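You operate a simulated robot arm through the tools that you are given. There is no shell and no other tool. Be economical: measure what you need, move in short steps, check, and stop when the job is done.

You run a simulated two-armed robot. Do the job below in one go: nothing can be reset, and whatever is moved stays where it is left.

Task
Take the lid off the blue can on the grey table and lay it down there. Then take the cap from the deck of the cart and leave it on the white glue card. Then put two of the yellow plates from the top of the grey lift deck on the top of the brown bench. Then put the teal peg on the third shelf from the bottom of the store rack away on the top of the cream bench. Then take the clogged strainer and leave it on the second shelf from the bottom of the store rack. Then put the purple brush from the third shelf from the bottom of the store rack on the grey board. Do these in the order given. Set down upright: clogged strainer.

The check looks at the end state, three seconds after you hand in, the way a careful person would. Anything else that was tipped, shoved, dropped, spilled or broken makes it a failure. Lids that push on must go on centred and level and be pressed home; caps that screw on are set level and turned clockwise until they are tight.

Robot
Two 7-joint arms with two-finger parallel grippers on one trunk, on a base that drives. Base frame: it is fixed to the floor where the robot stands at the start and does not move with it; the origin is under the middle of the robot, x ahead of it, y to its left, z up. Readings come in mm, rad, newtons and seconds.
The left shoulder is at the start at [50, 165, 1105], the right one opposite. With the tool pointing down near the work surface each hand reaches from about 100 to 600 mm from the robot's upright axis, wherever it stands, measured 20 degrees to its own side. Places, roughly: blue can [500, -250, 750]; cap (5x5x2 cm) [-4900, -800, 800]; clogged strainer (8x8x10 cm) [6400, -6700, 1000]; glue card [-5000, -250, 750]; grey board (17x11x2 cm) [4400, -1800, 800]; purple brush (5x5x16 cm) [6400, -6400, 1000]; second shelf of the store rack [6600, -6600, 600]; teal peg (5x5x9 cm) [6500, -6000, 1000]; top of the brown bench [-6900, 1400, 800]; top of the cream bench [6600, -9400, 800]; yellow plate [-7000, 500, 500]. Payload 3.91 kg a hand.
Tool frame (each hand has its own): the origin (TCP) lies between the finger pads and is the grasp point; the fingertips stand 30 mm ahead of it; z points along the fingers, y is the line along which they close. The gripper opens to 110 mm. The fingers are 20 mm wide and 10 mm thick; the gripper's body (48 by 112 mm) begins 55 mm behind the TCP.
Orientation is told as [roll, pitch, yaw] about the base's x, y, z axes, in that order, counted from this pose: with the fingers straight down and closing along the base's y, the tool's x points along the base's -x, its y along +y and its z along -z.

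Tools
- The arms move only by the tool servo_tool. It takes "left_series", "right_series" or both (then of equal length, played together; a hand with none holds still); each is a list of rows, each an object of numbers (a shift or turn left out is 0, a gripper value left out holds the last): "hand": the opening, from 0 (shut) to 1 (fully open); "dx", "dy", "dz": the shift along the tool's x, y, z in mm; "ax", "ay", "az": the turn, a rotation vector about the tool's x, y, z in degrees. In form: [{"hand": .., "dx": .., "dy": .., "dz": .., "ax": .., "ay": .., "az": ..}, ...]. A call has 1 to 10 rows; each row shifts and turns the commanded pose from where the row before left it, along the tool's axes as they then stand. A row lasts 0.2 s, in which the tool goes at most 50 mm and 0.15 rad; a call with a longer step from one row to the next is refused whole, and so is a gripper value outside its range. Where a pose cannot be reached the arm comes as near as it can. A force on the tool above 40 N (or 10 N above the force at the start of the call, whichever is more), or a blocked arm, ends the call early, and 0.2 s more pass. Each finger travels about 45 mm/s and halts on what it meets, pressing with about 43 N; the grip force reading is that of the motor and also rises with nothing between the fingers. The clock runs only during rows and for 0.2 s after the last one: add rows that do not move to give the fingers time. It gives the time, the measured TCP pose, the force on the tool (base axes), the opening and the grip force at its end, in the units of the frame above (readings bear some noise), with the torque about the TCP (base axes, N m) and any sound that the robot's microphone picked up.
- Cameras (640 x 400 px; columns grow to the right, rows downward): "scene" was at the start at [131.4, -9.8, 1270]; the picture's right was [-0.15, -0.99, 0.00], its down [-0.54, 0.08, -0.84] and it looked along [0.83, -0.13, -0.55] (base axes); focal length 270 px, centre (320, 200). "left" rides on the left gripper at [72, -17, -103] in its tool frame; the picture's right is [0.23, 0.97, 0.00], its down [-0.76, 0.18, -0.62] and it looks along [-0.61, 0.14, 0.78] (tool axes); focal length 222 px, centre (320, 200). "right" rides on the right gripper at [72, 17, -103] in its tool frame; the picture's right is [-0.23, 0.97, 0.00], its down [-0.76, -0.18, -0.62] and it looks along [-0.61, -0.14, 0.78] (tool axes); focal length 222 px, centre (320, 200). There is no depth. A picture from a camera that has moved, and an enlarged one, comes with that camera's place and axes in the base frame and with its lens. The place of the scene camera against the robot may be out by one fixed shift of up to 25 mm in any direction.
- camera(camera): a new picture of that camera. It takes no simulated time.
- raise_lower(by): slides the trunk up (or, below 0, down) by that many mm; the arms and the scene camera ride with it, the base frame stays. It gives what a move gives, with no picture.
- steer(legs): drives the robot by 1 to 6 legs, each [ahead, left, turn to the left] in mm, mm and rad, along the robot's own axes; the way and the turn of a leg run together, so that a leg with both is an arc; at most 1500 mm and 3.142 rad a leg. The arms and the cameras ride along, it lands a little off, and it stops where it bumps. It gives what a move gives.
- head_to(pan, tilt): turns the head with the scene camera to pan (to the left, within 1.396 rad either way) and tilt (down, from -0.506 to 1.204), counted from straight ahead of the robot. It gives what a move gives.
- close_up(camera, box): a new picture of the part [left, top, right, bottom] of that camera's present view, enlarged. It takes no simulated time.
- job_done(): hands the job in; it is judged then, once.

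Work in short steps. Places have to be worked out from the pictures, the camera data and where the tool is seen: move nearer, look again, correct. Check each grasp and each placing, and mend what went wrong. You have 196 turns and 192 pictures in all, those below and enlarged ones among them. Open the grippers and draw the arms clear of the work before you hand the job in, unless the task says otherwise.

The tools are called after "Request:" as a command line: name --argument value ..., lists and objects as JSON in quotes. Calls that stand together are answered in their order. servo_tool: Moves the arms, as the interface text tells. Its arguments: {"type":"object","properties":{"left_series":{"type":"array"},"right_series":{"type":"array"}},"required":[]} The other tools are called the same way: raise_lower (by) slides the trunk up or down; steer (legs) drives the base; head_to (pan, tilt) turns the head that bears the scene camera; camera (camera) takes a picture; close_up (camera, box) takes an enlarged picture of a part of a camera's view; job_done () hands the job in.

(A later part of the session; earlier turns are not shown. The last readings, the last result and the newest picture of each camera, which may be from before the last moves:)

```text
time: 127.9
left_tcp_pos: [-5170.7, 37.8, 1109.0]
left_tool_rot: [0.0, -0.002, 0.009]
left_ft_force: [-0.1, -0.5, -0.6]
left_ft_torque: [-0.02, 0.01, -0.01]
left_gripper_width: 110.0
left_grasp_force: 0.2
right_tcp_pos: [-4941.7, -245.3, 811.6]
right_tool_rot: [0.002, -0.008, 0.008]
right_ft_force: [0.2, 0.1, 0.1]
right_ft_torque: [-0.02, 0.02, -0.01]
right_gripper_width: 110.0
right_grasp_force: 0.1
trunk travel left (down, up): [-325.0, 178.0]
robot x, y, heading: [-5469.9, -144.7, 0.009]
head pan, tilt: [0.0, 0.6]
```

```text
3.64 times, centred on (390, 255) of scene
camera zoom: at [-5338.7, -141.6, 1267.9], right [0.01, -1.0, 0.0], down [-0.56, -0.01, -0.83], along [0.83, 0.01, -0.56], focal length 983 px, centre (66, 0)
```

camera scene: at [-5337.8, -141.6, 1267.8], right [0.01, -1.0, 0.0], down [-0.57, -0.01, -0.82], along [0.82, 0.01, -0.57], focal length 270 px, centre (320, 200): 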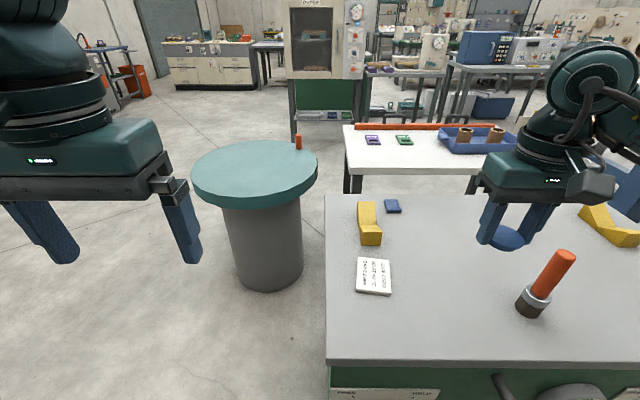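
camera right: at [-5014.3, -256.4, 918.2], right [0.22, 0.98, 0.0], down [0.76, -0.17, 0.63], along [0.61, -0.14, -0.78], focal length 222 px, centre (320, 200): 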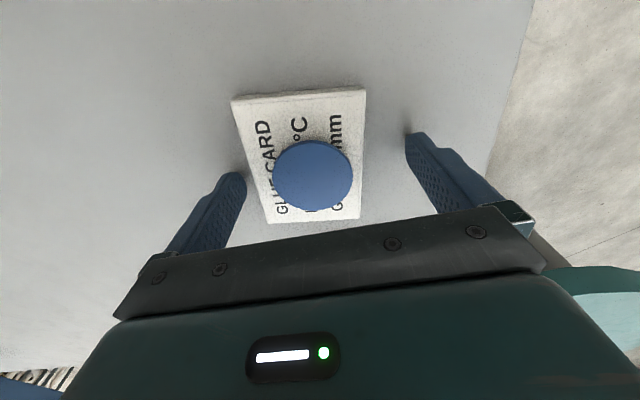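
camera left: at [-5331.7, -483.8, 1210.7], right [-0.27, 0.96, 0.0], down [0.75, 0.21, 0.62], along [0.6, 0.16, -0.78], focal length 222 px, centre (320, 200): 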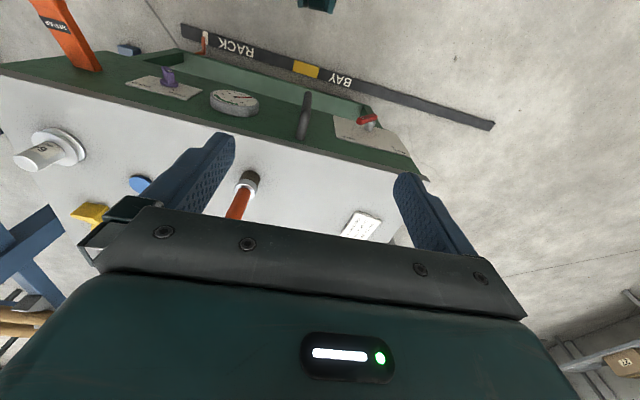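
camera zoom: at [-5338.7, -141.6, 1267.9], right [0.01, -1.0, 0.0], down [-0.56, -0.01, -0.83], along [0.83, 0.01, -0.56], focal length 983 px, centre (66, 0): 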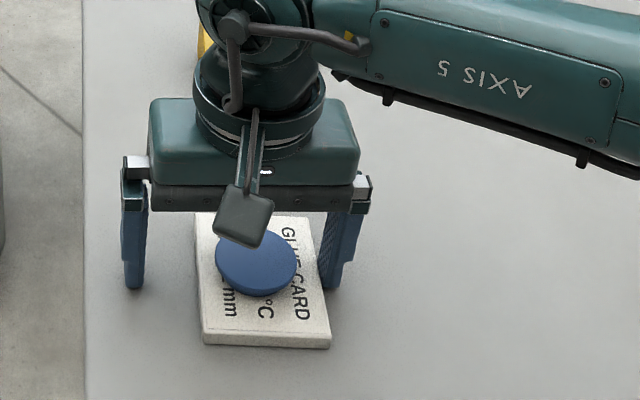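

The card is back within a few millimetres and the cap still sits on it. I back the finger off and rise.

Request:
servo_tool --right_series '[{"dy": -10}, {"dz": -30}, {"dz": -45}, {"dz": -45}, {"dz": -45}, {"dz": -45}, {"dx": 45, "dz": -20}, {"dx": 45, "dz": -20}, {"dx": 45, "dz": -20}, {"dx": 45}]'

Request:
camera --camera "scene"

```text
time: 130.1
left_tcp_pos: [-5170.8, 36.3, 1109.9]
left_tool_rot: [0.001, -0.003, 0.009]
left_ft_force: [-0.9, 0.4, -0.4]
left_ft_torque: [0.02, 0.0, -0.05]
left_gripper_width: 110.0
left_grasp_force: 0.0
right_tcp_pos: [-5123.0, -255.5, 1080.3]
right_tool_rot: [0.001, -0.007, 0.008]
right_ft_force: [0.2, 0.0, 0.6]
right_ft_torque: [-0.01, -0.02, -0.01]
right_gripper_width: 110.2
right_grasp_force: 0.0
trunk travel left (down, up): [-325.0, 178.0]
robot x, y, heading: [-5469.1, -143.8, 0.005]
head pan, tilt: [0.0, 0.6]
```

```text
130 pictures are left
camera scene: at [-5339.0, -141.6, 1267.9], right [0.01, -1.0, 0.0], down [-0.56, -0.01, -0.83], along [0.83, 0.01, -0.56], focal length 270 px, centre (320, 200)
```

scene: 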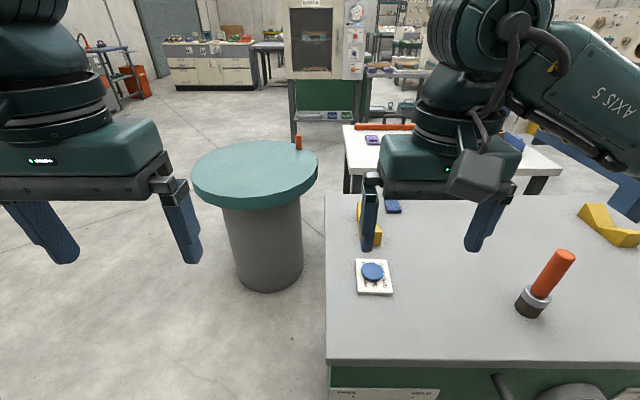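

Cap placed. Now the plates: I back off, sidestep to y≈900 and turn to face -x toward the lift and brown bench.

Request:
steer --legs '[[-330, 0, 0], [0, 1050, 0], [0, 0, 3.13]]'

Request:
head_to --pan 0.0 --tilt 0.5

Request:
camera --camera "scene"

```text
time: 148.7
left_tcp_pos: [-6123.3, 723.6, 1109.9]
left_tool_rot: [-0.002, -0.001, 3.139]
left_ft_force: [0.5, -0.5, -0.4]
left_ft_torque: [0.02, -0.03, -0.01]
left_gripper_width: 109.8
left_grasp_force: 0.1
right_tcp_pos: [-6165.5, 1018.4, 1082.1]
right_tool_rot: [0.002, -0.007, 3.136]
right_ft_force: [0.6, -0.4, -0.3]
right_ft_torque: [0.0, -0.06, 0.01]
right_gripper_width: 109.8
right_grasp_force: 0.0
trunk travel left (down, up): [-325.0, 178.0]
robot x, y, heading: [-5822.3, 900.4, 3.137]
head pan, tilt: [0.0, 0.6]
```

```text
time: 149.4
left_tcp_pos: [-6122.3, 723.0, 1108.8]
left_tool_rot: [0.001, -0.002, 3.135]
left_ft_force: [-0.8, -0.4, -0.5]
left_ft_torque: [0.02, 0.03, 0.04]
left_gripper_width: 109.9
left_grasp_force: 0.1
right_tcp_pos: [-6164.6, 1019.6, 1080.0]
right_tool_rot: [0.001, -0.007, 3.135]
right_ft_force: [0.0, 0.8, 0.1]
right_ft_torque: [-0.01, 0.04, 0.01]
right_gripper_width: 110.0
right_grasp_force: 0.1
trunk travel left (down, up): [-325.0, 178.0]
robot x, y, heading: [-5820.0, 900.8, 3.135]
head pan, tilt: [0.0, 0.499]
```

```text
129 pictures are left
camera scene: at [-5925.7, 907.2, 1276.9], right [0.01, 1.0, 0.0], down [0.48, 0.0, -0.88], along [-0.88, 0.01, -0.48], focal length 270 px, centre (320, 200)
```

scene: 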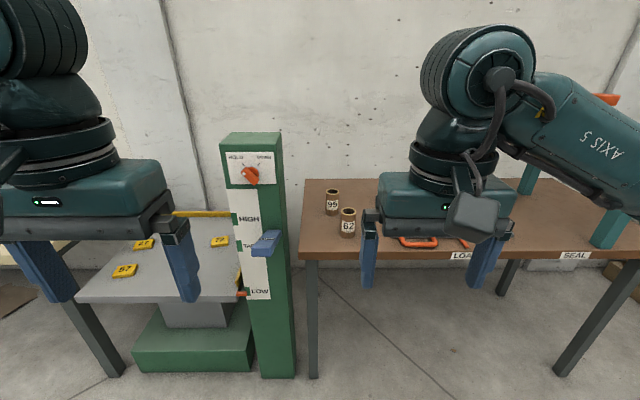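

Let me look closely at the lift deck, the column and the bench.

Request:
close_up --camera "scene" --box '[70, 120, 310, 310]'

Request:
close_up --camera "scene" --box '[290, 150, 640, 290]'

Request:
camera --camera "left"

```text
2.11 times, centred on (190, 215) of scene
camera zoom: at [-5925.7, 907.2, 1276.9], right [0.01, 1.0, 0.0], down [0.48, 0.0, -0.88], along [-0.88, 0.01, -0.48], focal length 569 px, centre (594, 168)
```

zoom: 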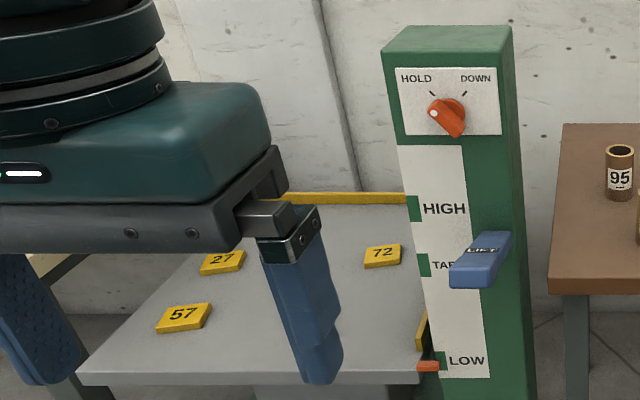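

```text
1.83 times, centred on (465, 220) of scene
camera zoom: at [-5925.7, 907.2, 1276.9], right [0.01, 1.0, 0.0], down [0.48, 0.0, -0.88], along [-0.88, 0.01, -0.48], focal length 494 px, centre (55, 163)
```

zoom: 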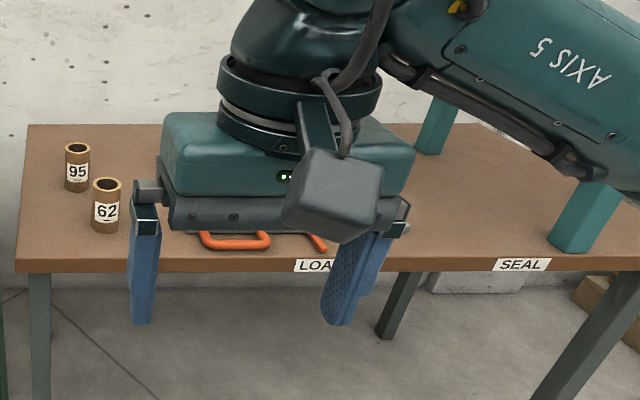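

```text
126 pictures are left
camera left: at [-6049.3, 738.7, 1210.7], right [0.22, -0.98, 0.0], down [-0.76, -0.17, 0.62], along [-0.61, -0.14, -0.78], focal length 222 px, centre (320, 200)
```

left: 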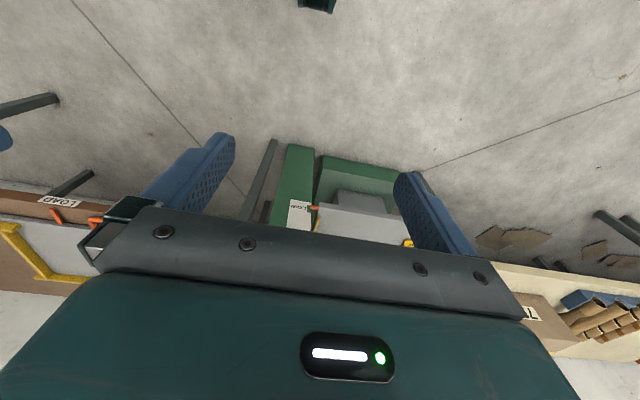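

The lift deck is low (z≈500) with plates 57, 27 and 72. I sidestep left 570 mm to face the deck and look again.

Request:
steer --legs '[[0, 570, 0]]'

Request:
servo_tool --right_series '[{"dx": 25, "dy": -15, "dz": -10}, {"dx": 25, "dy": -15, "dz": -10}, {"dx": 25, "dy": -15, "dz": -10}, {"dx": 20, "dy": -10}]'

Request:
head_to --pan 0.15 --tilt 0.7

Request:
camera --camera "scene"

```text
time: 154.8
left_tcp_pos: [-6124.2, 156.5, 1109.9]
left_tool_rot: [0.0, -0.001, 3.143]
left_ft_force: [0.3, -0.6, -0.1]
left_ft_torque: [0.01, 0.0, -0.01]
left_gripper_width: 110.0
left_grasp_force: 0.2
right_tcp_pos: [-6166.4, 451.4, 1081.2]
right_tool_rot: [0.001, -0.006, 3.14]
right_ft_force: [0.1, -0.5, 0.5]
right_ft_torque: [0.03, 0.0, -0.02]
right_gripper_width: 110.0
right_grasp_force: 0.1
trunk travel left (down, up): [-325.0, 178.0]
robot x, y, heading: [-5820.4, 337.5, 3.14]
head pan, tilt: [0.0, 0.499]
```

```text
time: 155.8
left_tcp_pos: [-6123.2, 157.1, 1109.0]
left_tool_rot: [0.001, -0.002, 3.141]
left_ft_force: [0.1, -0.7, -0.6]
left_ft_torque: [-0.01, 0.01, -0.01]
left_gripper_width: 109.9
left_grasp_force: 0.1
right_tcp_pos: [-6072.9, 506.8, 1111.5]
right_tool_rot: [0.001, -0.007, 3.138]
right_ft_force: [0.4, -0.1, 0.4]
right_ft_torque: [0.01, 0.0, 0.0]
right_gripper_width: 109.8
right_grasp_force: 0.2
trunk travel left (down, up): [-325.0, 178.0]
robot x, y, heading: [-5818.9, 336.9, 3.143]
head pan, tilt: [0.0, 0.499]
```

```text
time: 156.6
left_tcp_pos: [-6122.8, 155.8, 1108.2]
left_tool_rot: [0.0, -0.002, 3.141]
left_ft_force: [0.1, 0.4, 0.3]
left_ft_torque: [-0.01, 0.0, 0.01]
left_gripper_width: 109.9
left_grasp_force: 0.1
right_tcp_pos: [-6071.4, 505.3, 1110.5]
right_tool_rot: [0.001, -0.008, 3.14]
right_ft_force: [0.1, 0.4, -0.6]
right_ft_torque: [0.01, -0.05, 0.01]
right_gripper_width: 110.1
right_grasp_force: 0.0
trunk travel left (down, up): [-325.0, 178.0]
robot x, y, heading: [-5823.6, 340.9, 3.138]
head pan, tilt: [0.15, 0.7]
```

```text
125 pictures are left
camera scene: at [-5920.7, 329.1, 1259.3], right [-0.15, 0.99, 0.0], down [0.64, 0.1, -0.77], along [-0.76, -0.11, -0.64], focal length 270 px, centre (320, 200)
```

scene: 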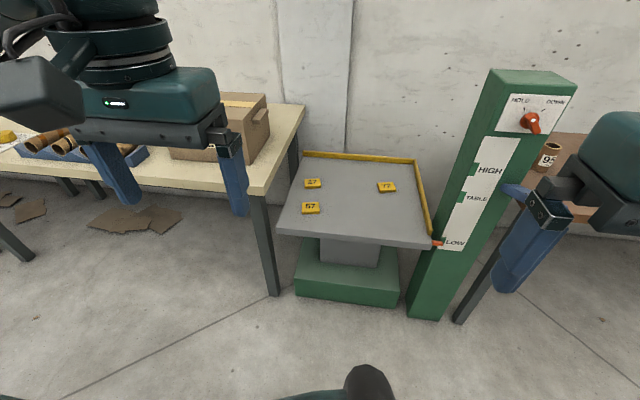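

Triangulation puts the deck at z≈560, plate 57 near [-6693, 182], 27 near [-6847, 158]; deck front edge at x≈-6549. I drive ahead 380 mm and look closely.

Request:
steer --legs '[[380, 0, 0]]'

Request:
head_to --pan 0.2 --tilt 0.9

Request:
camera --camera "scene"

Request:
camera --camera "left"

```text
time: 159.0
left_tcp_pos: [-6508.9, 158.4, 1110.4]
left_tool_rot: [-0.001, 0.001, 3.141]
left_ft_force: [-0.2, 0.1, 0.9]
left_ft_torque: [0.01, 0.02, 0.0]
left_gripper_width: 110.2
left_grasp_force: 0.1
right_tcp_pos: [-6458.9, 507.2, 1109.8]
right_tool_rot: [0.0, -0.006, 3.139]
right_ft_force: [-0.7, -0.3, -0.4]
right_ft_torque: [0.02, -0.01, 0.02]
right_gripper_width: 109.9
right_grasp_force: 0.1
trunk travel left (down, up): [-325.0, 178.0]
robot x, y, heading: [-6205.4, 336.7, 3.14]
head pan, tilt: [0.15, 0.7]
```

```text
time: 159.7
left_tcp_pos: [-6509.3, 157.8, 1109.5]
left_tool_rot: [0.0, -0.002, 3.138]
left_ft_force: [0.2, 0.9, 0.1]
left_ft_torque: [0.0, 0.01, -0.04]
left_gripper_width: 110.2
left_grasp_force: 0.1
right_tcp_pos: [-6458.0, 506.6, 1110.5]
right_tool_rot: [0.002, -0.006, 3.139]
right_ft_force: [0.4, -0.8, -0.4]
right_ft_torque: [0.03, 0.0, 0.0]
right_gripper_width: 110.1
right_grasp_force: 0.1
trunk travel left (down, up): [-325.0, 178.0]
robot x, y, heading: [-6206.6, 336.3, 3.134]
head pan, tilt: [0.201, 0.901]
```

```text
124 pictures are left
camera scene: at [-6296.1, 327.2, 1243.1], right [-0.2, 0.98, 0.0], down [0.77, 0.15, -0.62], along [-0.61, -0.12, -0.78], focal length 270 px, centre (320, 200)
```

scene: 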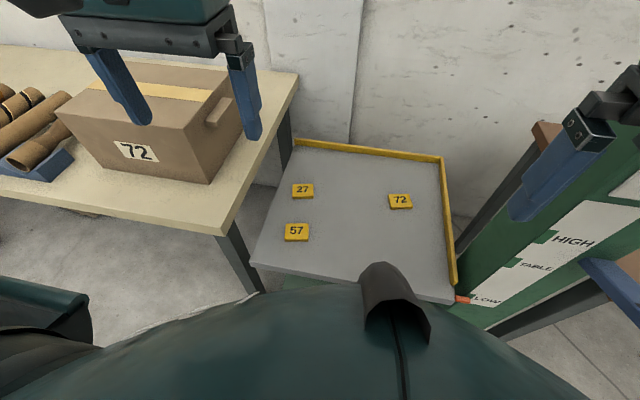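

```text
123 pictures are left
camera left: at [-6435.8, 173.2, 1210.8], right [0.23, -0.97, 0.0], down [-0.76, -0.18, 0.62], along [-0.61, -0.14, -0.78], focal length 222 px, centre (320, 200)
```

left: 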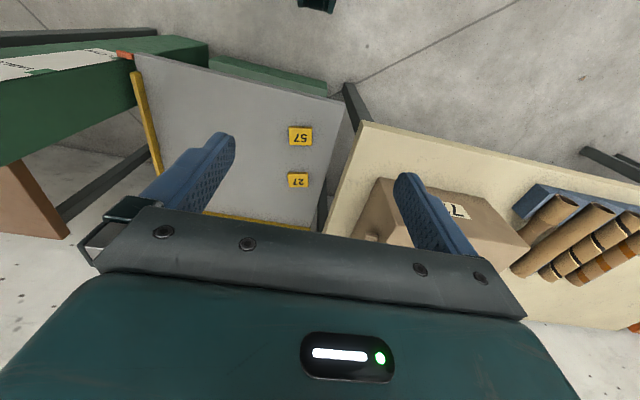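

The box and cream table (edge y≈80) crowd the left arm, so I will use the right arm with fingers pitched forward. I lower the trunk 200 mm and tilt the right tool 45°, pulling the left hand back.

Request:
raise_lower --by -200

Request:
servo_tool --right_series '[{"ay": -8.5}, {"ay": -8.5}, {"ay": -8.5}, {"ay": -8.5}, {"ay": -8.5}, {"ay": -2.5}]' --left_series '[{"dx": 20, "dz": -15}, {"dx": 20, "dz": -15}, {"dx": 20, "dz": -15}, {"dx": 20}, {}, {}]'

Request:
servo_tool --right_series '[{"dx": -14, "dy": 4, "dz": 40}, {"dx": -14, "dy": 4, "dz": 40}, {"dx": -14, "dy": 4, "dz": 40}, {"dx": -14, "dy": 4, "dz": 40}, {"dx": -14, "dy": 4, "dz": 40}, {"dx": -14, "dy": 4, "dz": 40}]'

Request:
camera --camera "right"

Request:
camera --camera "scene"

```text
time: 161.9
left_tcp_pos: [-6508.5, 156.6, 908.4]
left_tool_rot: [0.0, -0.003, 3.14]
left_ft_force: [-0.6, 0.0, 0.5]
left_ft_torque: [0.01, 0.01, 0.06]
left_gripper_width: 109.8
left_grasp_force: 0.1
right_tcp_pos: [-6458.5, 506.5, 909.4]
right_tool_rot: [0.001, -0.006, 3.139]
right_ft_force: [0.3, -0.2, 0.8]
right_ft_torque: [-0.02, -0.03, -0.01]
right_gripper_width: 110.0
right_grasp_force: 0.0
trunk travel left (down, up): [-125.0, 378.0]
robot x, y, heading: [-6204.9, 341.0, 3.143]
head pan, tilt: [0.201, 0.901]
```

```text
time: 162.9
left_tcp_pos: [-6434.9, 156.8, 956.5]
left_tool_rot: [-0.002, -0.002, 3.142]
left_ft_force: [-0.7, 1.0, -0.4]
left_ft_torque: [-0.04, 0.0, -0.01]
left_gripper_width: 110.0
left_grasp_force: 0.2
right_tcp_pos: [-6468.8, 501.7, 930.1]
right_tool_rot: [-0.018, -0.553, -3.125]
right_ft_force: [-0.3, 8.9, 2.1]
right_ft_torque: [-0.59, -0.38, 1.23]
right_gripper_width: 109.9
right_grasp_force: 0.1
right hand out of reach, approached as far as the arm can: row 3, 4
trunk travel left (down, up): [-125.0, 378.0]
robot x, y, heading: [-6206.2, 337.2, 3.142]
head pan, tilt: [0.201, 0.901]
stopped in row 4 (right hand): the force on the tool passed its limit at 62 N (the readings are from after the stop); the commanded pose is now the measured one
```

```text
time: 164.3
left_tcp_pos: [-6434.7, 157.0, 956.6]
left_tool_rot: [0.0, -0.003, 3.14]
left_ft_force: [0.3, 0.1, 0.4]
left_ft_torque: [0.03, 0.01, -0.01]
left_gripper_width: 109.8
left_grasp_force: 0.0
right_tcp_pos: [-6666.7, 476.4, 767.1]
right_tool_rot: [-0.017, -0.554, -3.125]
right_ft_force: [-0.3, -0.1, -0.3]
right_ft_torque: [-0.05, -0.01, 0.02]
right_gripper_width: 110.3
right_grasp_force: 0.1
trunk travel left (down, up): [-125.0, 378.0]
robot x, y, heading: [-6209.5, 338.0, 3.142]
head pan, tilt: [0.201, 0.901]
```

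```text
122 pictures are left
camera right: at [-6549.9, 458.5, 815.9], right [-0.18, -0.98, 0.11], down [-0.32, 0.16, 0.93], along [-0.93, 0.14, -0.34], focal length 222 px, centre (320, 200)
```

right: 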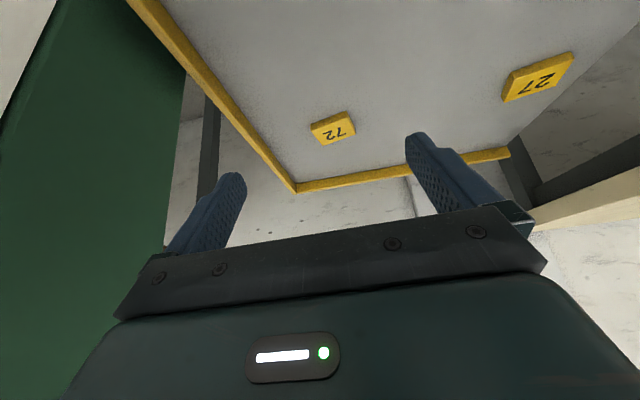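

```text
121 pictures are left
camera scene: at [-6295.9, 327.2, 1043.2], right [-0.2, 0.98, 0.0], down [0.77, 0.16, -0.62], along [-0.61, -0.12, -0.78], focal length 270 px, centre (320, 200)
```

scene: 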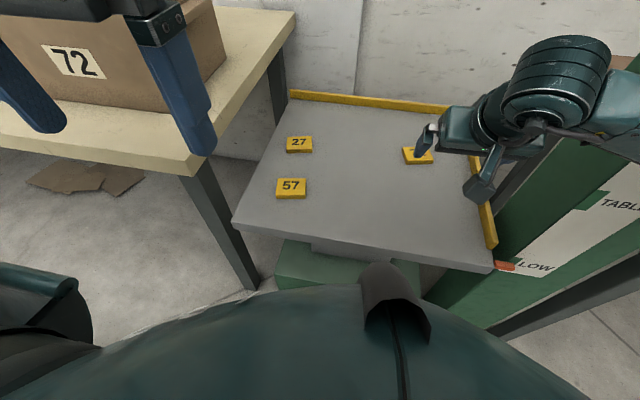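

The tilt stopped at 32° when the arm neared its limit, which is enough. Plate 72 lies near [-6868, 474], turned about 12°. I yaw the tool to match and approach to above it.

Request:
servo_tool --right_series '[{"ax": -3.2, "az": -5.2}, {"ax": -3.2, "az": -5.2}, {"dx": -15, "dy": -7.5, "dz": 34, "hand": 0.9}, {"dx": -15, "dy": -7.5, "dz": 34}, {"dx": -15, "dy": -7.5, "dz": 34}, {"dx": -15, "dy": -7.5, "dz": 34}, {"dx": -15, "dy": -7.5, "dz": 34}, {}]'

Request:
camera --camera "right"

Request:
camera --camera "scene"

```text
time: 166.3
left_tcp_pos: [-6416.1, 151.7, 959.4]
left_tool_rot: [-0.011, -0.022, 3.131]
left_ft_force: [-0.1, -0.1, -0.6]
left_ft_torque: [0.03, 0.01, 0.02]
left_gripper_width: 110.1
left_grasp_force: 0.1
right_tcp_pos: [-6801.4, 468.9, 688.6]
right_tool_rot: [-0.029, -0.593, -2.873]
right_ft_force: [-0.6, -1.1, -0.4]
right_ft_torque: [-0.06, 0.0, 0.03]
right_gripper_width: 98.6
right_grasp_force: 0.0
trunk travel left (down, up): [-125.0, 378.0]
robot x, y, heading: [-6199.9, 335.1, 3.129]
head pan, tilt: [0.201, 0.901]
stopped in row 8 (right hand): the arm was blocked; the commanded pose is now the measured one
```

```text
120 pictures are left
camera right: at [-6682.3, 480.5, 732.2], right [0.06, -0.99, 0.1], down [-0.31, 0.08, 0.95], along [-0.95, -0.09, -0.3], focal length 222 px, centre (320, 200)
```

right: 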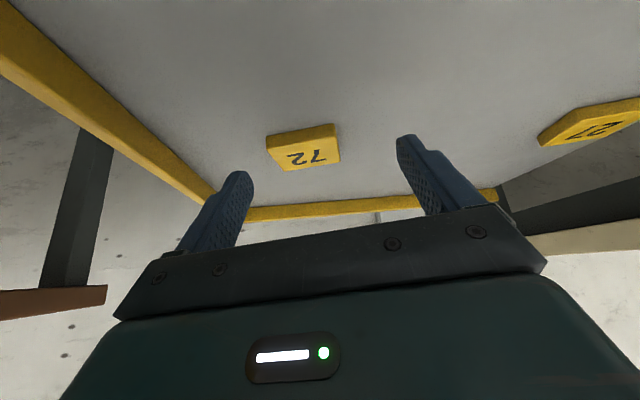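

```text
119 pictures are left
camera scene: at [-6272.7, 320.0, 1045.3], right [-0.19, 0.98, 0.01], down [0.76, 0.15, -0.64], along [-0.63, -0.11, -0.77], focal length 270 px, centre (320, 200)
```

scene: 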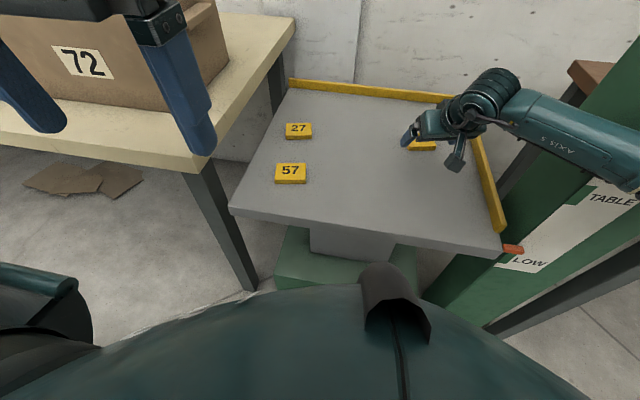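

The arm was blocked: the right forearm presses the lift column. I back out the way I came, gently.

Request:
servo_tool --right_series '[{"dx": 8, "dy": 4, "dz": -17}, {"dx": 8, "dy": 4, "dz": -17}, {"dx": 15, "dy": 7.5, "dz": -34}, {"dx": 15, "dy": 7.5, "dz": -34}, {"dx": 15, "dy": 7.5, "dz": -34}, {"dx": 15, "dy": 7.5, "dz": -34}]'

Request:
camera --camera "scene"

```text
time: 167.7
left_tcp_pos: [-6432.1, 157.5, 954.7]
left_tool_rot: [-0.002, -0.002, 3.136]
left_ft_force: [-0.6, 0.4, -0.7]
left_ft_torque: [0.05, -0.04, 0.0]
left_gripper_width: 109.9
left_grasp_force: 0.0
right_tcp_pos: [-6654.7, 476.9, 768.5]
right_tool_rot: [-0.012, -0.557, -2.894]
right_ft_force: [0.0, -0.2, -0.2]
right_ft_torque: [0.0, 0.0, 0.0]
right_gripper_width: 99.2
right_grasp_force: 0.1
trunk travel left (down, up): [-125.0, 378.0]
robot x, y, heading: [-6202.2, 336.9, 3.138]
head pan, tilt: [0.201, 0.901]
```

```text
118 pictures are left
camera scene: at [-6292.5, 326.7, 1043.1], right [-0.19, 0.98, 0.0], down [0.77, 0.15, -0.62], along [-0.61, -0.12, -0.78], focal length 270 px, centre (320, 200)
```

scene: 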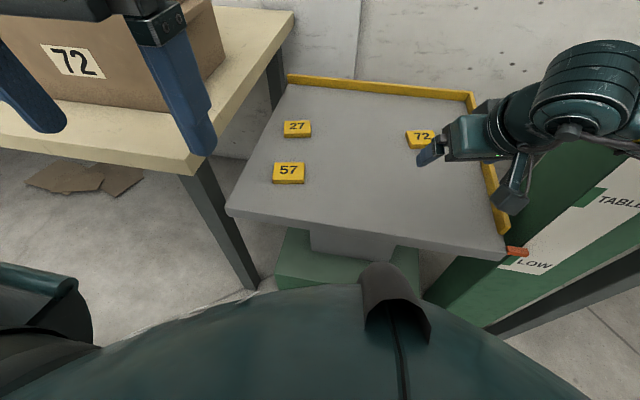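

The deck has risen a little: my forearm evidently nudged the LIFT lever; plates are undisturbed. To keep clear of the column I shift the robot left 200 mm and work on 57 and 27 with the right arm.

Request:
steer --legs '[[0, 200, 0]]'

Request:
camera --camera "scene"

Request:
camera --camera "right"

```text
time: 170.1
left_tcp_pos: [-6434.5, -44.2, 955.3]
left_tool_rot: [-0.001, -0.002, 3.136]
left_ft_force: [0.5, -0.4, -0.2]
left_ft_torque: [0.02, 0.01, -0.01]
left_gripper_width: 110.0
left_grasp_force: 0.0
right_tcp_pos: [-6656.6, 273.6, 767.4]
right_tool_rot: [-0.012, -0.557, -2.894]
right_ft_force: [-0.6, 0.0, -0.4]
right_ft_torque: [0.01, -0.03, -0.04]
right_gripper_width: 99.0
right_grasp_force: 0.0
trunk travel left (down, up): [-125.0, 378.0]
robot x, y, heading: [-6206.8, 133.9, 3.134]
head pan, tilt: [0.201, 0.901]
```

```text
117 pictures are left
camera scene: at [-6294.2, 123.4, 1043.1], right [-0.19, 0.98, 0.0], down [0.77, 0.15, -0.62], along [-0.61, -0.12, -0.78], focal length 270 px, centre (320, 200)
```

scene: 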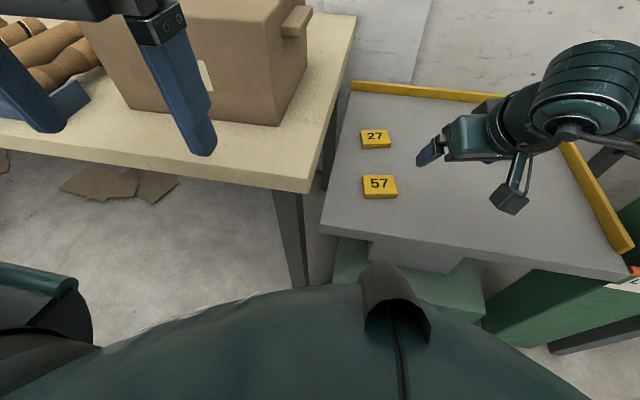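

```text
116 pictures are left
camera right: at [-6538.4, 282.7, 815.9], right [0.05, -0.99, 0.11], down [-0.35, 0.09, 0.93], along [-0.94, -0.08, -0.34], focal length 222 px, centre (320, 200)
```

right: 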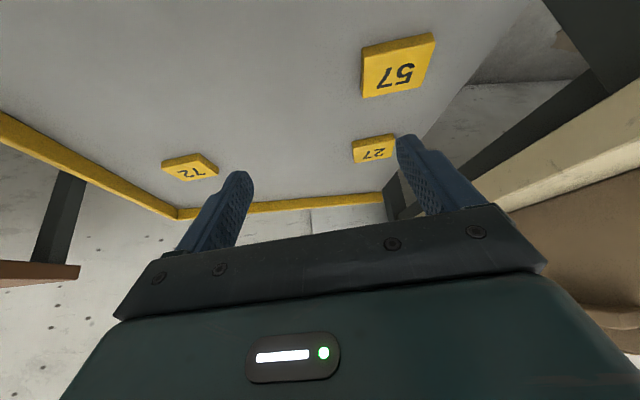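

Plate 57 is centred at about [-6694, 176], top z≈611, turned 14° like my tool. I move over it to z 680.

Request:
servo_tool --right_series '[{"dx": 1.7, "dy": 28.5, "dz": 20}, {"dx": 1.7, "dy": 28.5, "dz": 40}, {"dx": 1.7, "dy": 28.5, "dz": 39}, {}]'

Request:
camera --camera "right"

Request:
camera --camera "scene"

```text
time: 171.1
left_tcp_pos: [-6433.5, -45.2, 955.2]
left_tool_rot: [-0.001, -0.002, 3.135]
left_ft_force: [0.1, 1.0, 0.3]
left_ft_torque: [0.02, 0.01, -0.01]
left_gripper_width: 110.0
left_grasp_force: 0.1
right_tcp_pos: [-6682.3, 180.1, 679.7]
right_tool_rot: [-0.012, -0.56, -2.895]
right_ft_force: [-0.5, -0.3, -1.0]
right_ft_torque: [0.02, -0.05, 0.0]
right_gripper_width: 99.1
right_grasp_force: 0.0
trunk travel left (down, up): [-125.0, 378.0]
robot x, y, heading: [-6203.2, 135.4, 3.136]
head pan, tilt: [0.201, 0.901]
```

```text
115 pictures are left
camera right: at [-6565.0, 189.8, 728.0], right [0.05, -0.99, 0.11], down [-0.35, 0.09, 0.93], along [-0.94, -0.08, -0.34], focal length 222 px, centre (320, 200)
```

right: 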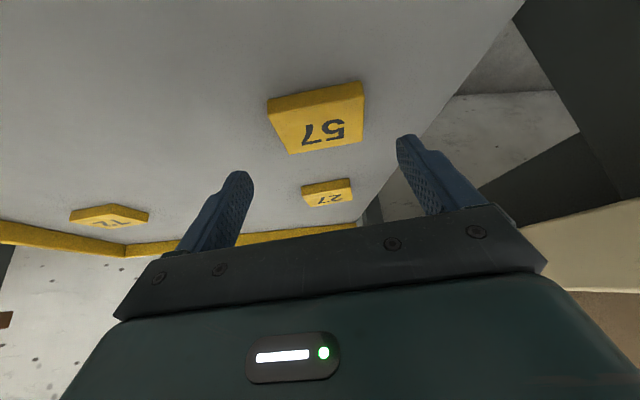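

```text
114 pictures are left
camera scene: at [-6294.2, 123.4, 1043.1], right [-0.19, 0.98, 0.0], down [0.77, 0.15, -0.62], along [-0.61, -0.12, -0.78], focal length 270 px, centre (320, 200)
```

scene: 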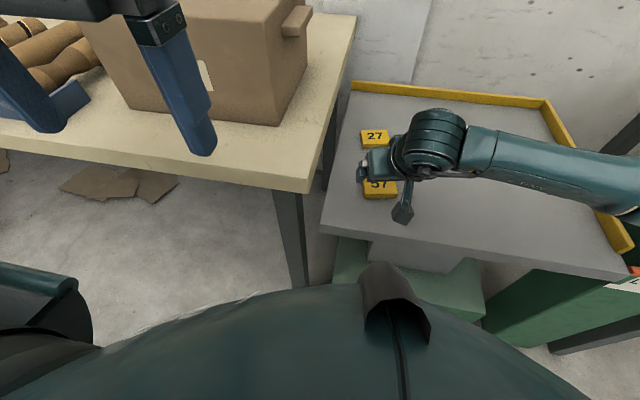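

Alignment is good. I descend straight to z≈640 with an 8 mm forward correction.

Request:
servo_tool --right_series '[{"dx": 6.5, "dy": 1, "dz": 20}, {"dx": 6.5, "dz": 19}, {}]'

Request:
camera --camera "right"

```text
time: 171.9
left_tcp_pos: [-6433.7, -44.5, 956.2]
left_tool_rot: [-0.002, -0.002, 3.138]
left_ft_force: [-1.2, -0.4, 0.0]
left_ft_torque: [0.01, 0.0, -0.03]
left_gripper_width: 110.0
left_grasp_force: 0.1
right_tcp_pos: [-6691.6, 177.4, 639.8]
right_tool_rot: [-0.011, -0.558, -2.893]
right_ft_force: [0.2, -0.1, -0.7]
right_ft_torque: [0.03, -0.03, 0.01]
right_gripper_width: 99.0
right_grasp_force: 0.0
trunk travel left (down, up): [-125.0, 378.0]
robot x, y, heading: [-6204.8, 135.7, 3.133]
head pan, tilt: [0.201, 0.901]
```

```text
113 pictures are left
camera right: at [-6573.6, 186.7, 687.5], right [0.05, -0.99, 0.11], down [-0.35, 0.09, 0.93], along [-0.94, -0.08, -0.34], focal length 222 px, centre (320, 200)
```

right: 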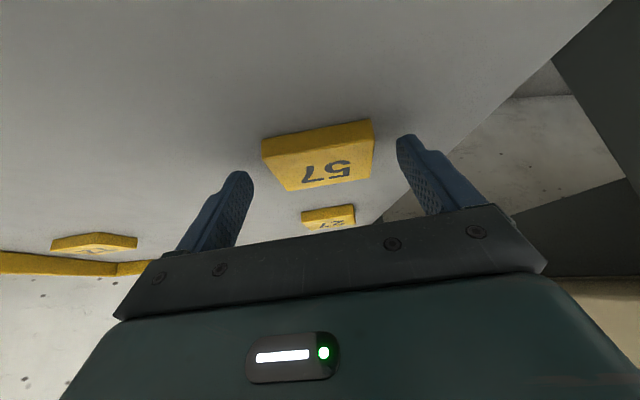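

The plate sits between the fingertips. I go down in small steps to touch the deck.

Request:
servo_tool --right_series '[{"dx": 2.1, "dz": 3.4}, {"dx": 2.1, "dz": 3.4}, {"dx": 1.6, "dz": 2.6}]'

Request:
camera --camera "right"

```text
time: 172.7
left_tcp_pos: [-6433.2, -45.1, 954.7]
left_tool_rot: [0.0, -0.002, 3.135]
left_ft_force: [0.0, 0.5, 0.5]
left_ft_torque: [0.01, -0.02, 0.01]
left_gripper_width: 110.1
left_grasp_force: 0.0
right_tcp_pos: [-6691.4, 177.7, 631.0]
right_tool_rot: [-0.009, -0.562, -2.894]
right_ft_force: [4.0, 3.1, 11.1]
right_ft_torque: [-0.43, -0.16, 0.22]
right_gripper_width: 98.0
right_grasp_force: 0.1
trunk travel left (down, up): [-125.0, 378.0]
robot x, y, heading: [-6202.6, 134.0, 3.134]
head pan, tilt: [0.201, 0.901]
```

```text
112 pictures are left
camera right: at [-6573.8, 186.6, 678.7], right [0.05, -0.99, 0.11], down [-0.34, 0.09, 0.93], along [-0.94, -0.08, -0.34], focal length 222 px, centre (320, 200)
```

right: 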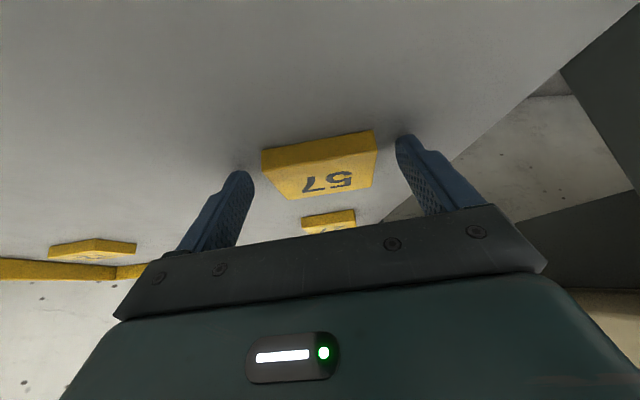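

Touching the deck at 11 N. I ease up 2 mm and close.

Request:
servo_tool --right_series '[{"dx": -1.1, "dz": -1.7}, {"hand": 0}, {}, {}, {}, {}]'

Request:
camera --camera "right"

```text
time: 174.1
left_tcp_pos: [-6432.9, -45.7, 954.5]
left_tool_rot: [-0.002, -0.001, 3.136]
left_ft_force: [0.3, 0.0, -0.3]
left_ft_torque: [-0.01, 0.0, 0.01]
left_gripper_width: 109.9
left_grasp_force: 0.0
right_tcp_pos: [-6691.2, 177.1, 630.8]
right_tool_rot: [-0.014, -0.557, -2.894]
right_ft_force: [0.0, -0.7, 3.2]
right_ft_torque: [-0.18, -0.02, 0.04]
right_gripper_width: 69.4
right_grasp_force: 43.1
trunk travel left (down, up): [-125.0, 378.0]
robot x, y, heading: [-6202.3, 135.0, 3.132]
head pan, tilt: [0.201, 0.901]
```

```text
111 pictures are left
camera right: at [-6573.4, 186.6, 679.2], right [0.05, -0.99, 0.11], down [-0.35, 0.09, 0.93], along [-0.94, -0.08, -0.34], focal length 222 px, centre (320, 200)
```

right: 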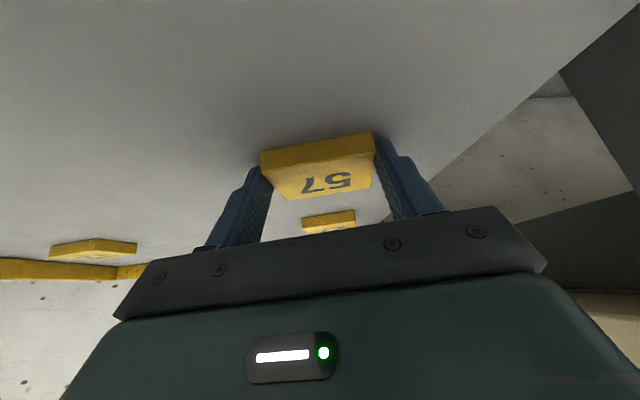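

Gripped at 69 mm. I lift straight up.

Request:
servo_tool --right_series '[{"dx": -5, "dz": -8.5}, {"dx": -15.8, "dz": -25.5}, {"dx": -15.8, "dz": -25.5}, {"dx": -15.8, "dz": -25.5}, {"dx": -15.8, "dz": -25.5}]'

Request:
camera --camera "right"

```text
time: 175.3
left_tcp_pos: [-6433.0, -45.4, 955.4]
left_tool_rot: [-0.002, -0.003, 3.137]
left_ft_force: [0.9, -0.1, -0.3]
left_ft_torque: [0.0, 0.02, -0.02]
left_gripper_width: 109.9
left_grasp_force: 0.1
right_tcp_pos: [-6693.9, 176.3, 761.7]
right_tool_rot: [-0.014, -0.558, -2.894]
right_ft_force: [0.5, -0.5, 0.6]
right_ft_torque: [-0.02, 0.01, 0.02]
right_gripper_width: 69.4
right_grasp_force: 43.4
trunk travel left (down, up): [-125.0, 378.0]
robot x, y, heading: [-6204.9, 134.3, 3.137]
head pan, tilt: [0.201, 0.901]
```

```text
110 pictures are left
camera right: at [-6575.2, 185.1, 810.1], right [0.05, -0.99, 0.11], down [-0.35, 0.09, 0.93], along [-0.94, -0.08, -0.34], focal length 222 px, centre (320, 200)
```

right: 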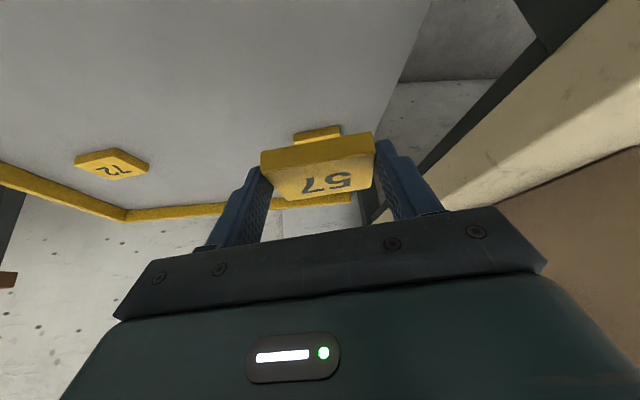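

Plate 57 is held. I raise the trunk, back away and sidestep to the brown bench.

Request:
raise_lower --by 200

Request:
steer --legs '[[-420, 0, 0], [0, -1000, 0]]'

Request:
head_to --pan 0.0 --tilt 0.6

Request:
camera --camera "scene"

```text
time: 177.4
left_tcp_pos: [-6433.1, -44.9, 1155.7]
left_tool_rot: [-0.001, -0.002, 3.136]
left_ft_force: [-0.8, 0.3, 0.6]
left_ft_torque: [0.03, -0.01, -0.04]
left_gripper_width: 110.3
left_grasp_force: 0.0
right_tcp_pos: [-6693.8, 175.3, 962.0]
right_tool_rot: [-0.012, -0.557, -2.893]
right_ft_force: [0.3, 0.3, -0.6]
right_ft_torque: [0.0, 0.01, -0.01]
right_gripper_width: 68.9
right_grasp_force: 43.2
trunk travel left (down, up): [-325.0, 178.0]
robot x, y, heading: [-6205.2, 132.1, 3.139]
head pan, tilt: [0.201, 0.901]
```

```text
time: 188.7
left_tcp_pos: [-6010.0, 956.3, 1155.5]
left_tool_rot: [-0.002, -0.003, 3.133]
left_ft_force: [1.1, -0.5, 0.5]
left_ft_torque: [-0.02, 0.02, -0.01]
left_gripper_width: 110.0
left_grasp_force: 0.0
right_tcp_pos: [-6270.0, 1179.1, 960.7]
right_tool_rot: [-0.013, -0.556, -2.897]
right_ft_force: [-0.1, -0.3, -0.6]
right_ft_torque: [0.02, 0.01, 0.04]
right_gripper_width: 68.7
right_grasp_force: 43.1
trunk travel left (down, up): [-325.0, 178.0]
robot x, y, heading: [-5780.8, 1136.6, 3.129]
head pan, tilt: [0.201, 0.901]
```

```text
time: 189.5
left_tcp_pos: [-6009.3, 956.3, 1154.4]
left_tool_rot: [-0.002, -0.002, 3.134]
left_ft_force: [-0.7, 0.1, 0.2]
left_ft_torque: [0.02, -0.02, -0.01]
left_gripper_width: 110.0
left_grasp_force: 0.1
right_tcp_pos: [-6268.6, 1178.6, 961.2]
right_tool_rot: [-0.012, -0.557, -2.899]
right_ft_force: [-0.2, 0.0, -1.3]
right_ft_torque: [-0.02, 0.02, 0.02]
right_gripper_width: 68.8
right_grasp_force: 42.7
trunk travel left (down, up): [-325.0, 178.0]
robot x, y, heading: [-5781.6, 1135.2, 3.131]
head pan, tilt: [0.0, 0.6]
```

```text
109 pictures are left
camera scene: at [-5883.7, 1140.2, 1267.8], right [0.01, 1.0, 0.0], down [0.57, -0.01, -0.82], along [-0.82, 0.01, -0.57], focal length 270 px, centre (320, 200)
```

scene: 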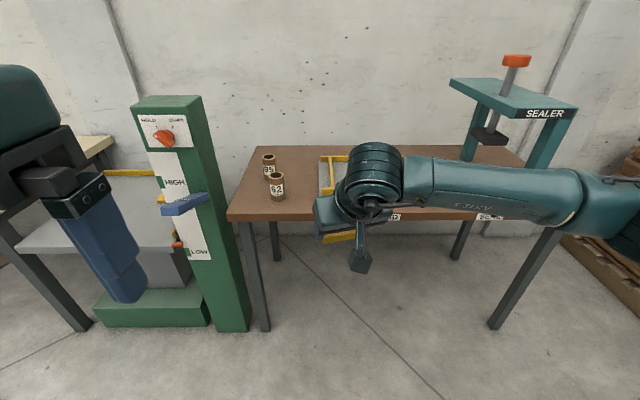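

The bench front edge is near x -6466, y from 894. I look through the right camera to find free bench space.

Request:
camera --camera "right"

Request:
close_up --camera "scene" --box '[220, 130, 560, 260]'

```text
108 pictures are left
camera right: at [-6150.3, 1187.5, 1009.8], right [0.04, -0.99, 0.11], down [-0.35, 0.09, 0.93], along [-0.94, -0.08, -0.34], focal length 222 px, centre (320, 200)
```

right: 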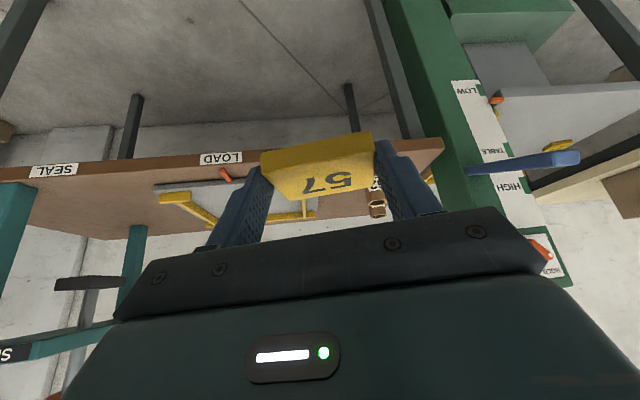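

```text
1.88 times, centred on (390, 195) of scene
camera zoom: at [-5883.7, 1140.2, 1267.8], right [0.01, 1.0, 0.0], down [0.57, -0.01, -0.82], along [-0.82, 0.01, -0.57], focal length 509 px, centre (188, 209)
```

zoom: 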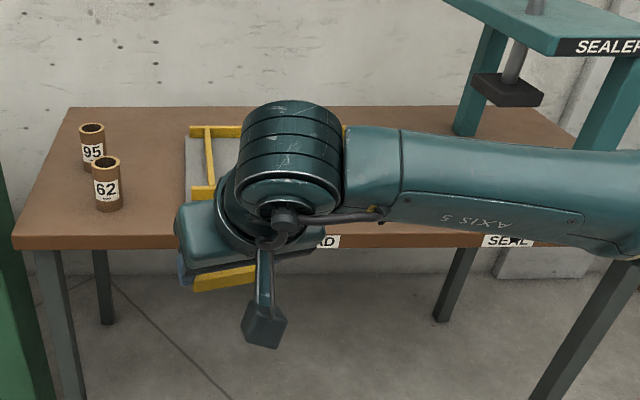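

Bench items: cylinders at left, the yellow-railed jig in the middle, and the sealer at right. I sidestep right 200 mm to see the gap between jig and sealer.

Request:
steer --legs '[[0, -200, 0]]'

Request:
servo_tool --right_series '[{"dy": -45, "dx": -10, "dz": -20}, {"dy": -45, "dx": -10, "dz": -20}, {"dy": -30, "dx": -10, "dz": -20}]'

Request:
camera --camera "scene"

Request:
camera --camera "right"

```text
time: 191.9
left_tcp_pos: [-6007.5, 1151.4, 1154.9]
left_tool_rot: [-0.001, -0.002, 3.132]
left_ft_force: [0.1, -0.4, -1.2]
left_ft_torque: [0.0, 0.0, 0.0]
left_gripper_width: 109.8
left_grasp_force: 0.0
right_tcp_pos: [-6265.8, 1372.0, 963.1]
right_tool_rot: [-0.012, -0.556, -2.897]
right_ft_force: [-0.4, 0.0, -0.7]
right_ft_torque: [-0.01, 0.0, 0.0]
right_gripper_width: 68.9
right_grasp_force: 43.3
trunk travel left (down, up): [-325.0, 178.0]
robot x, y, heading: [-5780.9, 1331.1, 3.132]
head pan, tilt: [0.0, 0.6]
```

```text
refused: row 1 steps farther than a row can; nothing moved
```

```text
106 pictures are left
camera scene: at [-5881.7, 1334.5, 1267.9], right [0.01, 1.0, 0.0], down [0.56, -0.01, -0.83], along [-0.83, 0.01, -0.56], focal length 270 px, centre (320, 200)
```

scene: 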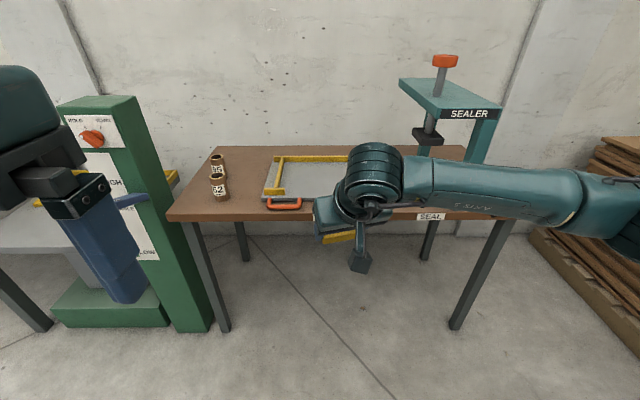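

```text
105 pictures are left
camera right: at [-6148.4, 1381.7, 1009.8], right [0.04, -0.99, 0.11], down [-0.35, 0.09, 0.93], along [-0.94, -0.08, -0.34], focal length 222 px, centre (320, 200)
```

right: 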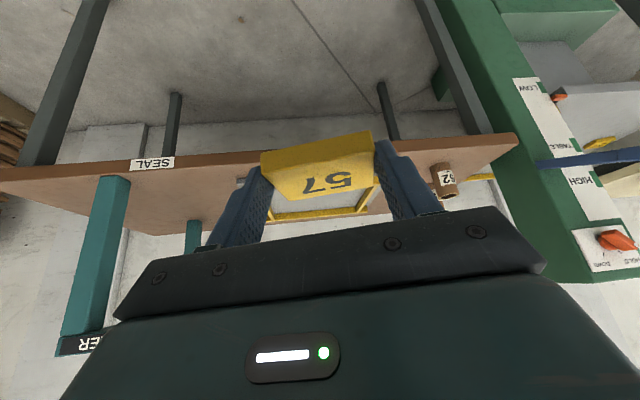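

The sealer crowds the right end, but the front strip of the bench (x -6480..-6550, y 900–1190) is clear ahead of the cylinders and the jig. I square the tool, sidestep left 250 mm and drive ahead 150 mm.

Request:
servo_tool --right_series '[{"ax": 3.7, "az": 5.9}, {"ax": 3.7, "az": 5.9}, {}]'

Request:
steer --legs '[[0, 250, 0], [150, 0, 0]]'

Request:
camera --camera "right"

Request:
camera --camera "scene"

```text
time: 192.7
left_tcp_pos: [-6006.0, 1151.0, 1156.3]
left_tool_rot: [-0.003, -0.001, 3.134]
left_ft_force: [-0.2, -0.4, 0.2]
left_ft_torque: [0.02, 0.03, 0.0]
left_gripper_width: 110.1
left_grasp_force: 0.1
right_tcp_pos: [-6267.0, 1372.2, 961.9]
right_tool_rot: [-0.012, -0.561, -3.14]
right_ft_force: [-0.1, 0.2, -0.7]
right_ft_torque: [0.0, 0.0, 0.02]
right_gripper_width: 68.6
right_grasp_force: 43.0
trunk travel left (down, up): [-325.0, 178.0]
robot x, y, heading: [-5780.9, 1331.8, 3.129]
head pan, tilt: [0.0, 0.6]
```

```text
time: 196.4
left_tcp_pos: [-6159.0, 906.2, 1154.8]
left_tool_rot: [-0.002, 0.0, 3.132]
left_ft_force: [0.0, -0.3, -0.6]
left_ft_torque: [-0.03, -0.02, -0.01]
left_gripper_width: 110.0
left_grasp_force: 0.1
right_tcp_pos: [-6419.1, 1127.8, 961.8]
right_tool_rot: [-0.012, -0.559, -3.138]
right_ft_force: [1.0, 1.1, -0.3]
right_ft_torque: [0.02, -0.03, -0.01]
right_gripper_width: 68.6
right_grasp_force: 42.7
trunk travel left (down, up): [-325.0, 178.0]
robot x, y, heading: [-5930.7, 1087.0, 3.132]
head pan, tilt: [0.0, 0.6]
```

```text
104 pictures are left
camera right: at [-6301.5, 1107.7, 1009.4], right [-0.2, -0.97, 0.11], down [-0.31, 0.17, 0.93], along [-0.93, 0.15, -0.34], focal length 222 px, centre (320, 200)
```

right: 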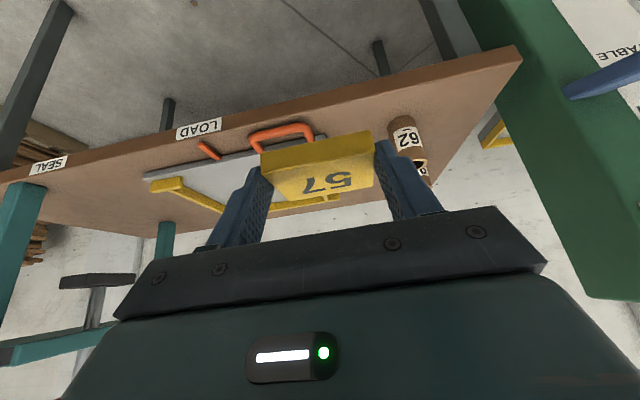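

```text
103 pictures are left
camera scene: at [-6033.7, 1089.1, 1267.8], right [0.01, 1.0, 0.0], down [0.57, -0.01, -0.82], along [-0.82, 0.01, -0.57], focal length 270 px, centre (320, 200)
```

scene: 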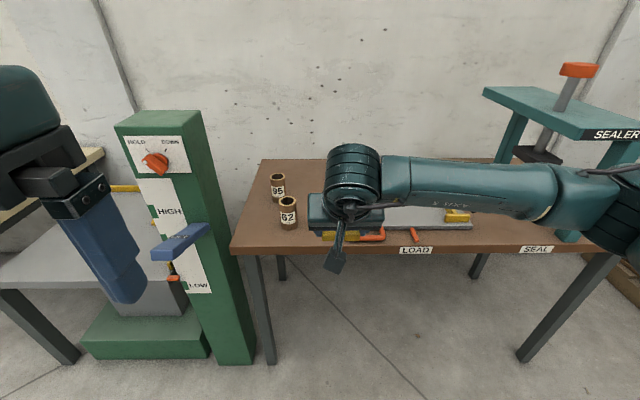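

I move over the free spot at about [-6530, 1105], between cylinder 62 and the jig, and go down part way.

Request:
servo_tool --right_series '[{"dx": -28, "dy": 7.7, "dz": 17.5}, {"dx": -28, "dy": 7.7, "dz": 17.5}, {"dx": -28, "dy": 7.7, "dz": 17.5}, {"dx": 22, "dz": 35}, {"dx": 22, "dz": 35}, {}]'

Request:
camera --camera "right"

Request:
close_up --camera "scene" --box '[220, 150, 460, 280]'

```text
time: 197.8
left_tcp_pos: [-6159.4, 906.3, 1155.0]
left_tool_rot: [-0.001, -0.001, 3.133]
left_ft_force: [0.8, 0.8, -0.5]
left_ft_torque: [0.0, 0.05, 0.01]
left_gripper_width: 110.2
left_grasp_force: 0.0
right_tcp_pos: [-6518.5, 1106.9, 877.8]
right_tool_rot: [-0.012, -0.56, -3.139]
right_ft_force: [-0.3, 0.2, -0.3]
right_ft_torque: [0.03, 0.02, -0.01]
right_gripper_width: 69.0
right_grasp_force: 42.7
trunk travel left (down, up): [-325.0, 178.0]
robot x, y, heading: [-5935.0, 1082.9, 3.129]
head pan, tilt: [0.0, 0.6]
```

```text
102 pictures are left
camera right: at [-6400.6, 1086.4, 925.5], right [-0.2, -0.97, 0.11], down [-0.31, 0.17, 0.93], along [-0.93, 0.15, -0.34], focal length 222 px, centre (320, 200)
```

right: 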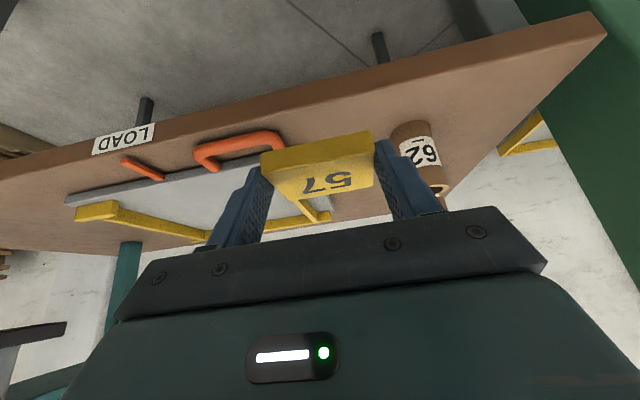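

```text
2.67 times, centred on (340, 215) of scene
camera zoom: at [-6033.0, 1089.1, 1267.9], right [0.01, 1.0, 0.0], down [0.56, -0.01, -0.83], along [-0.83, 0.01, -0.56], focal length 721 px, centre (267, 160)
```

zoom: 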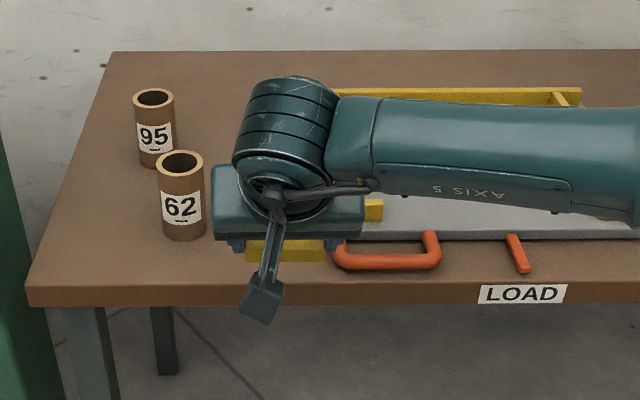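

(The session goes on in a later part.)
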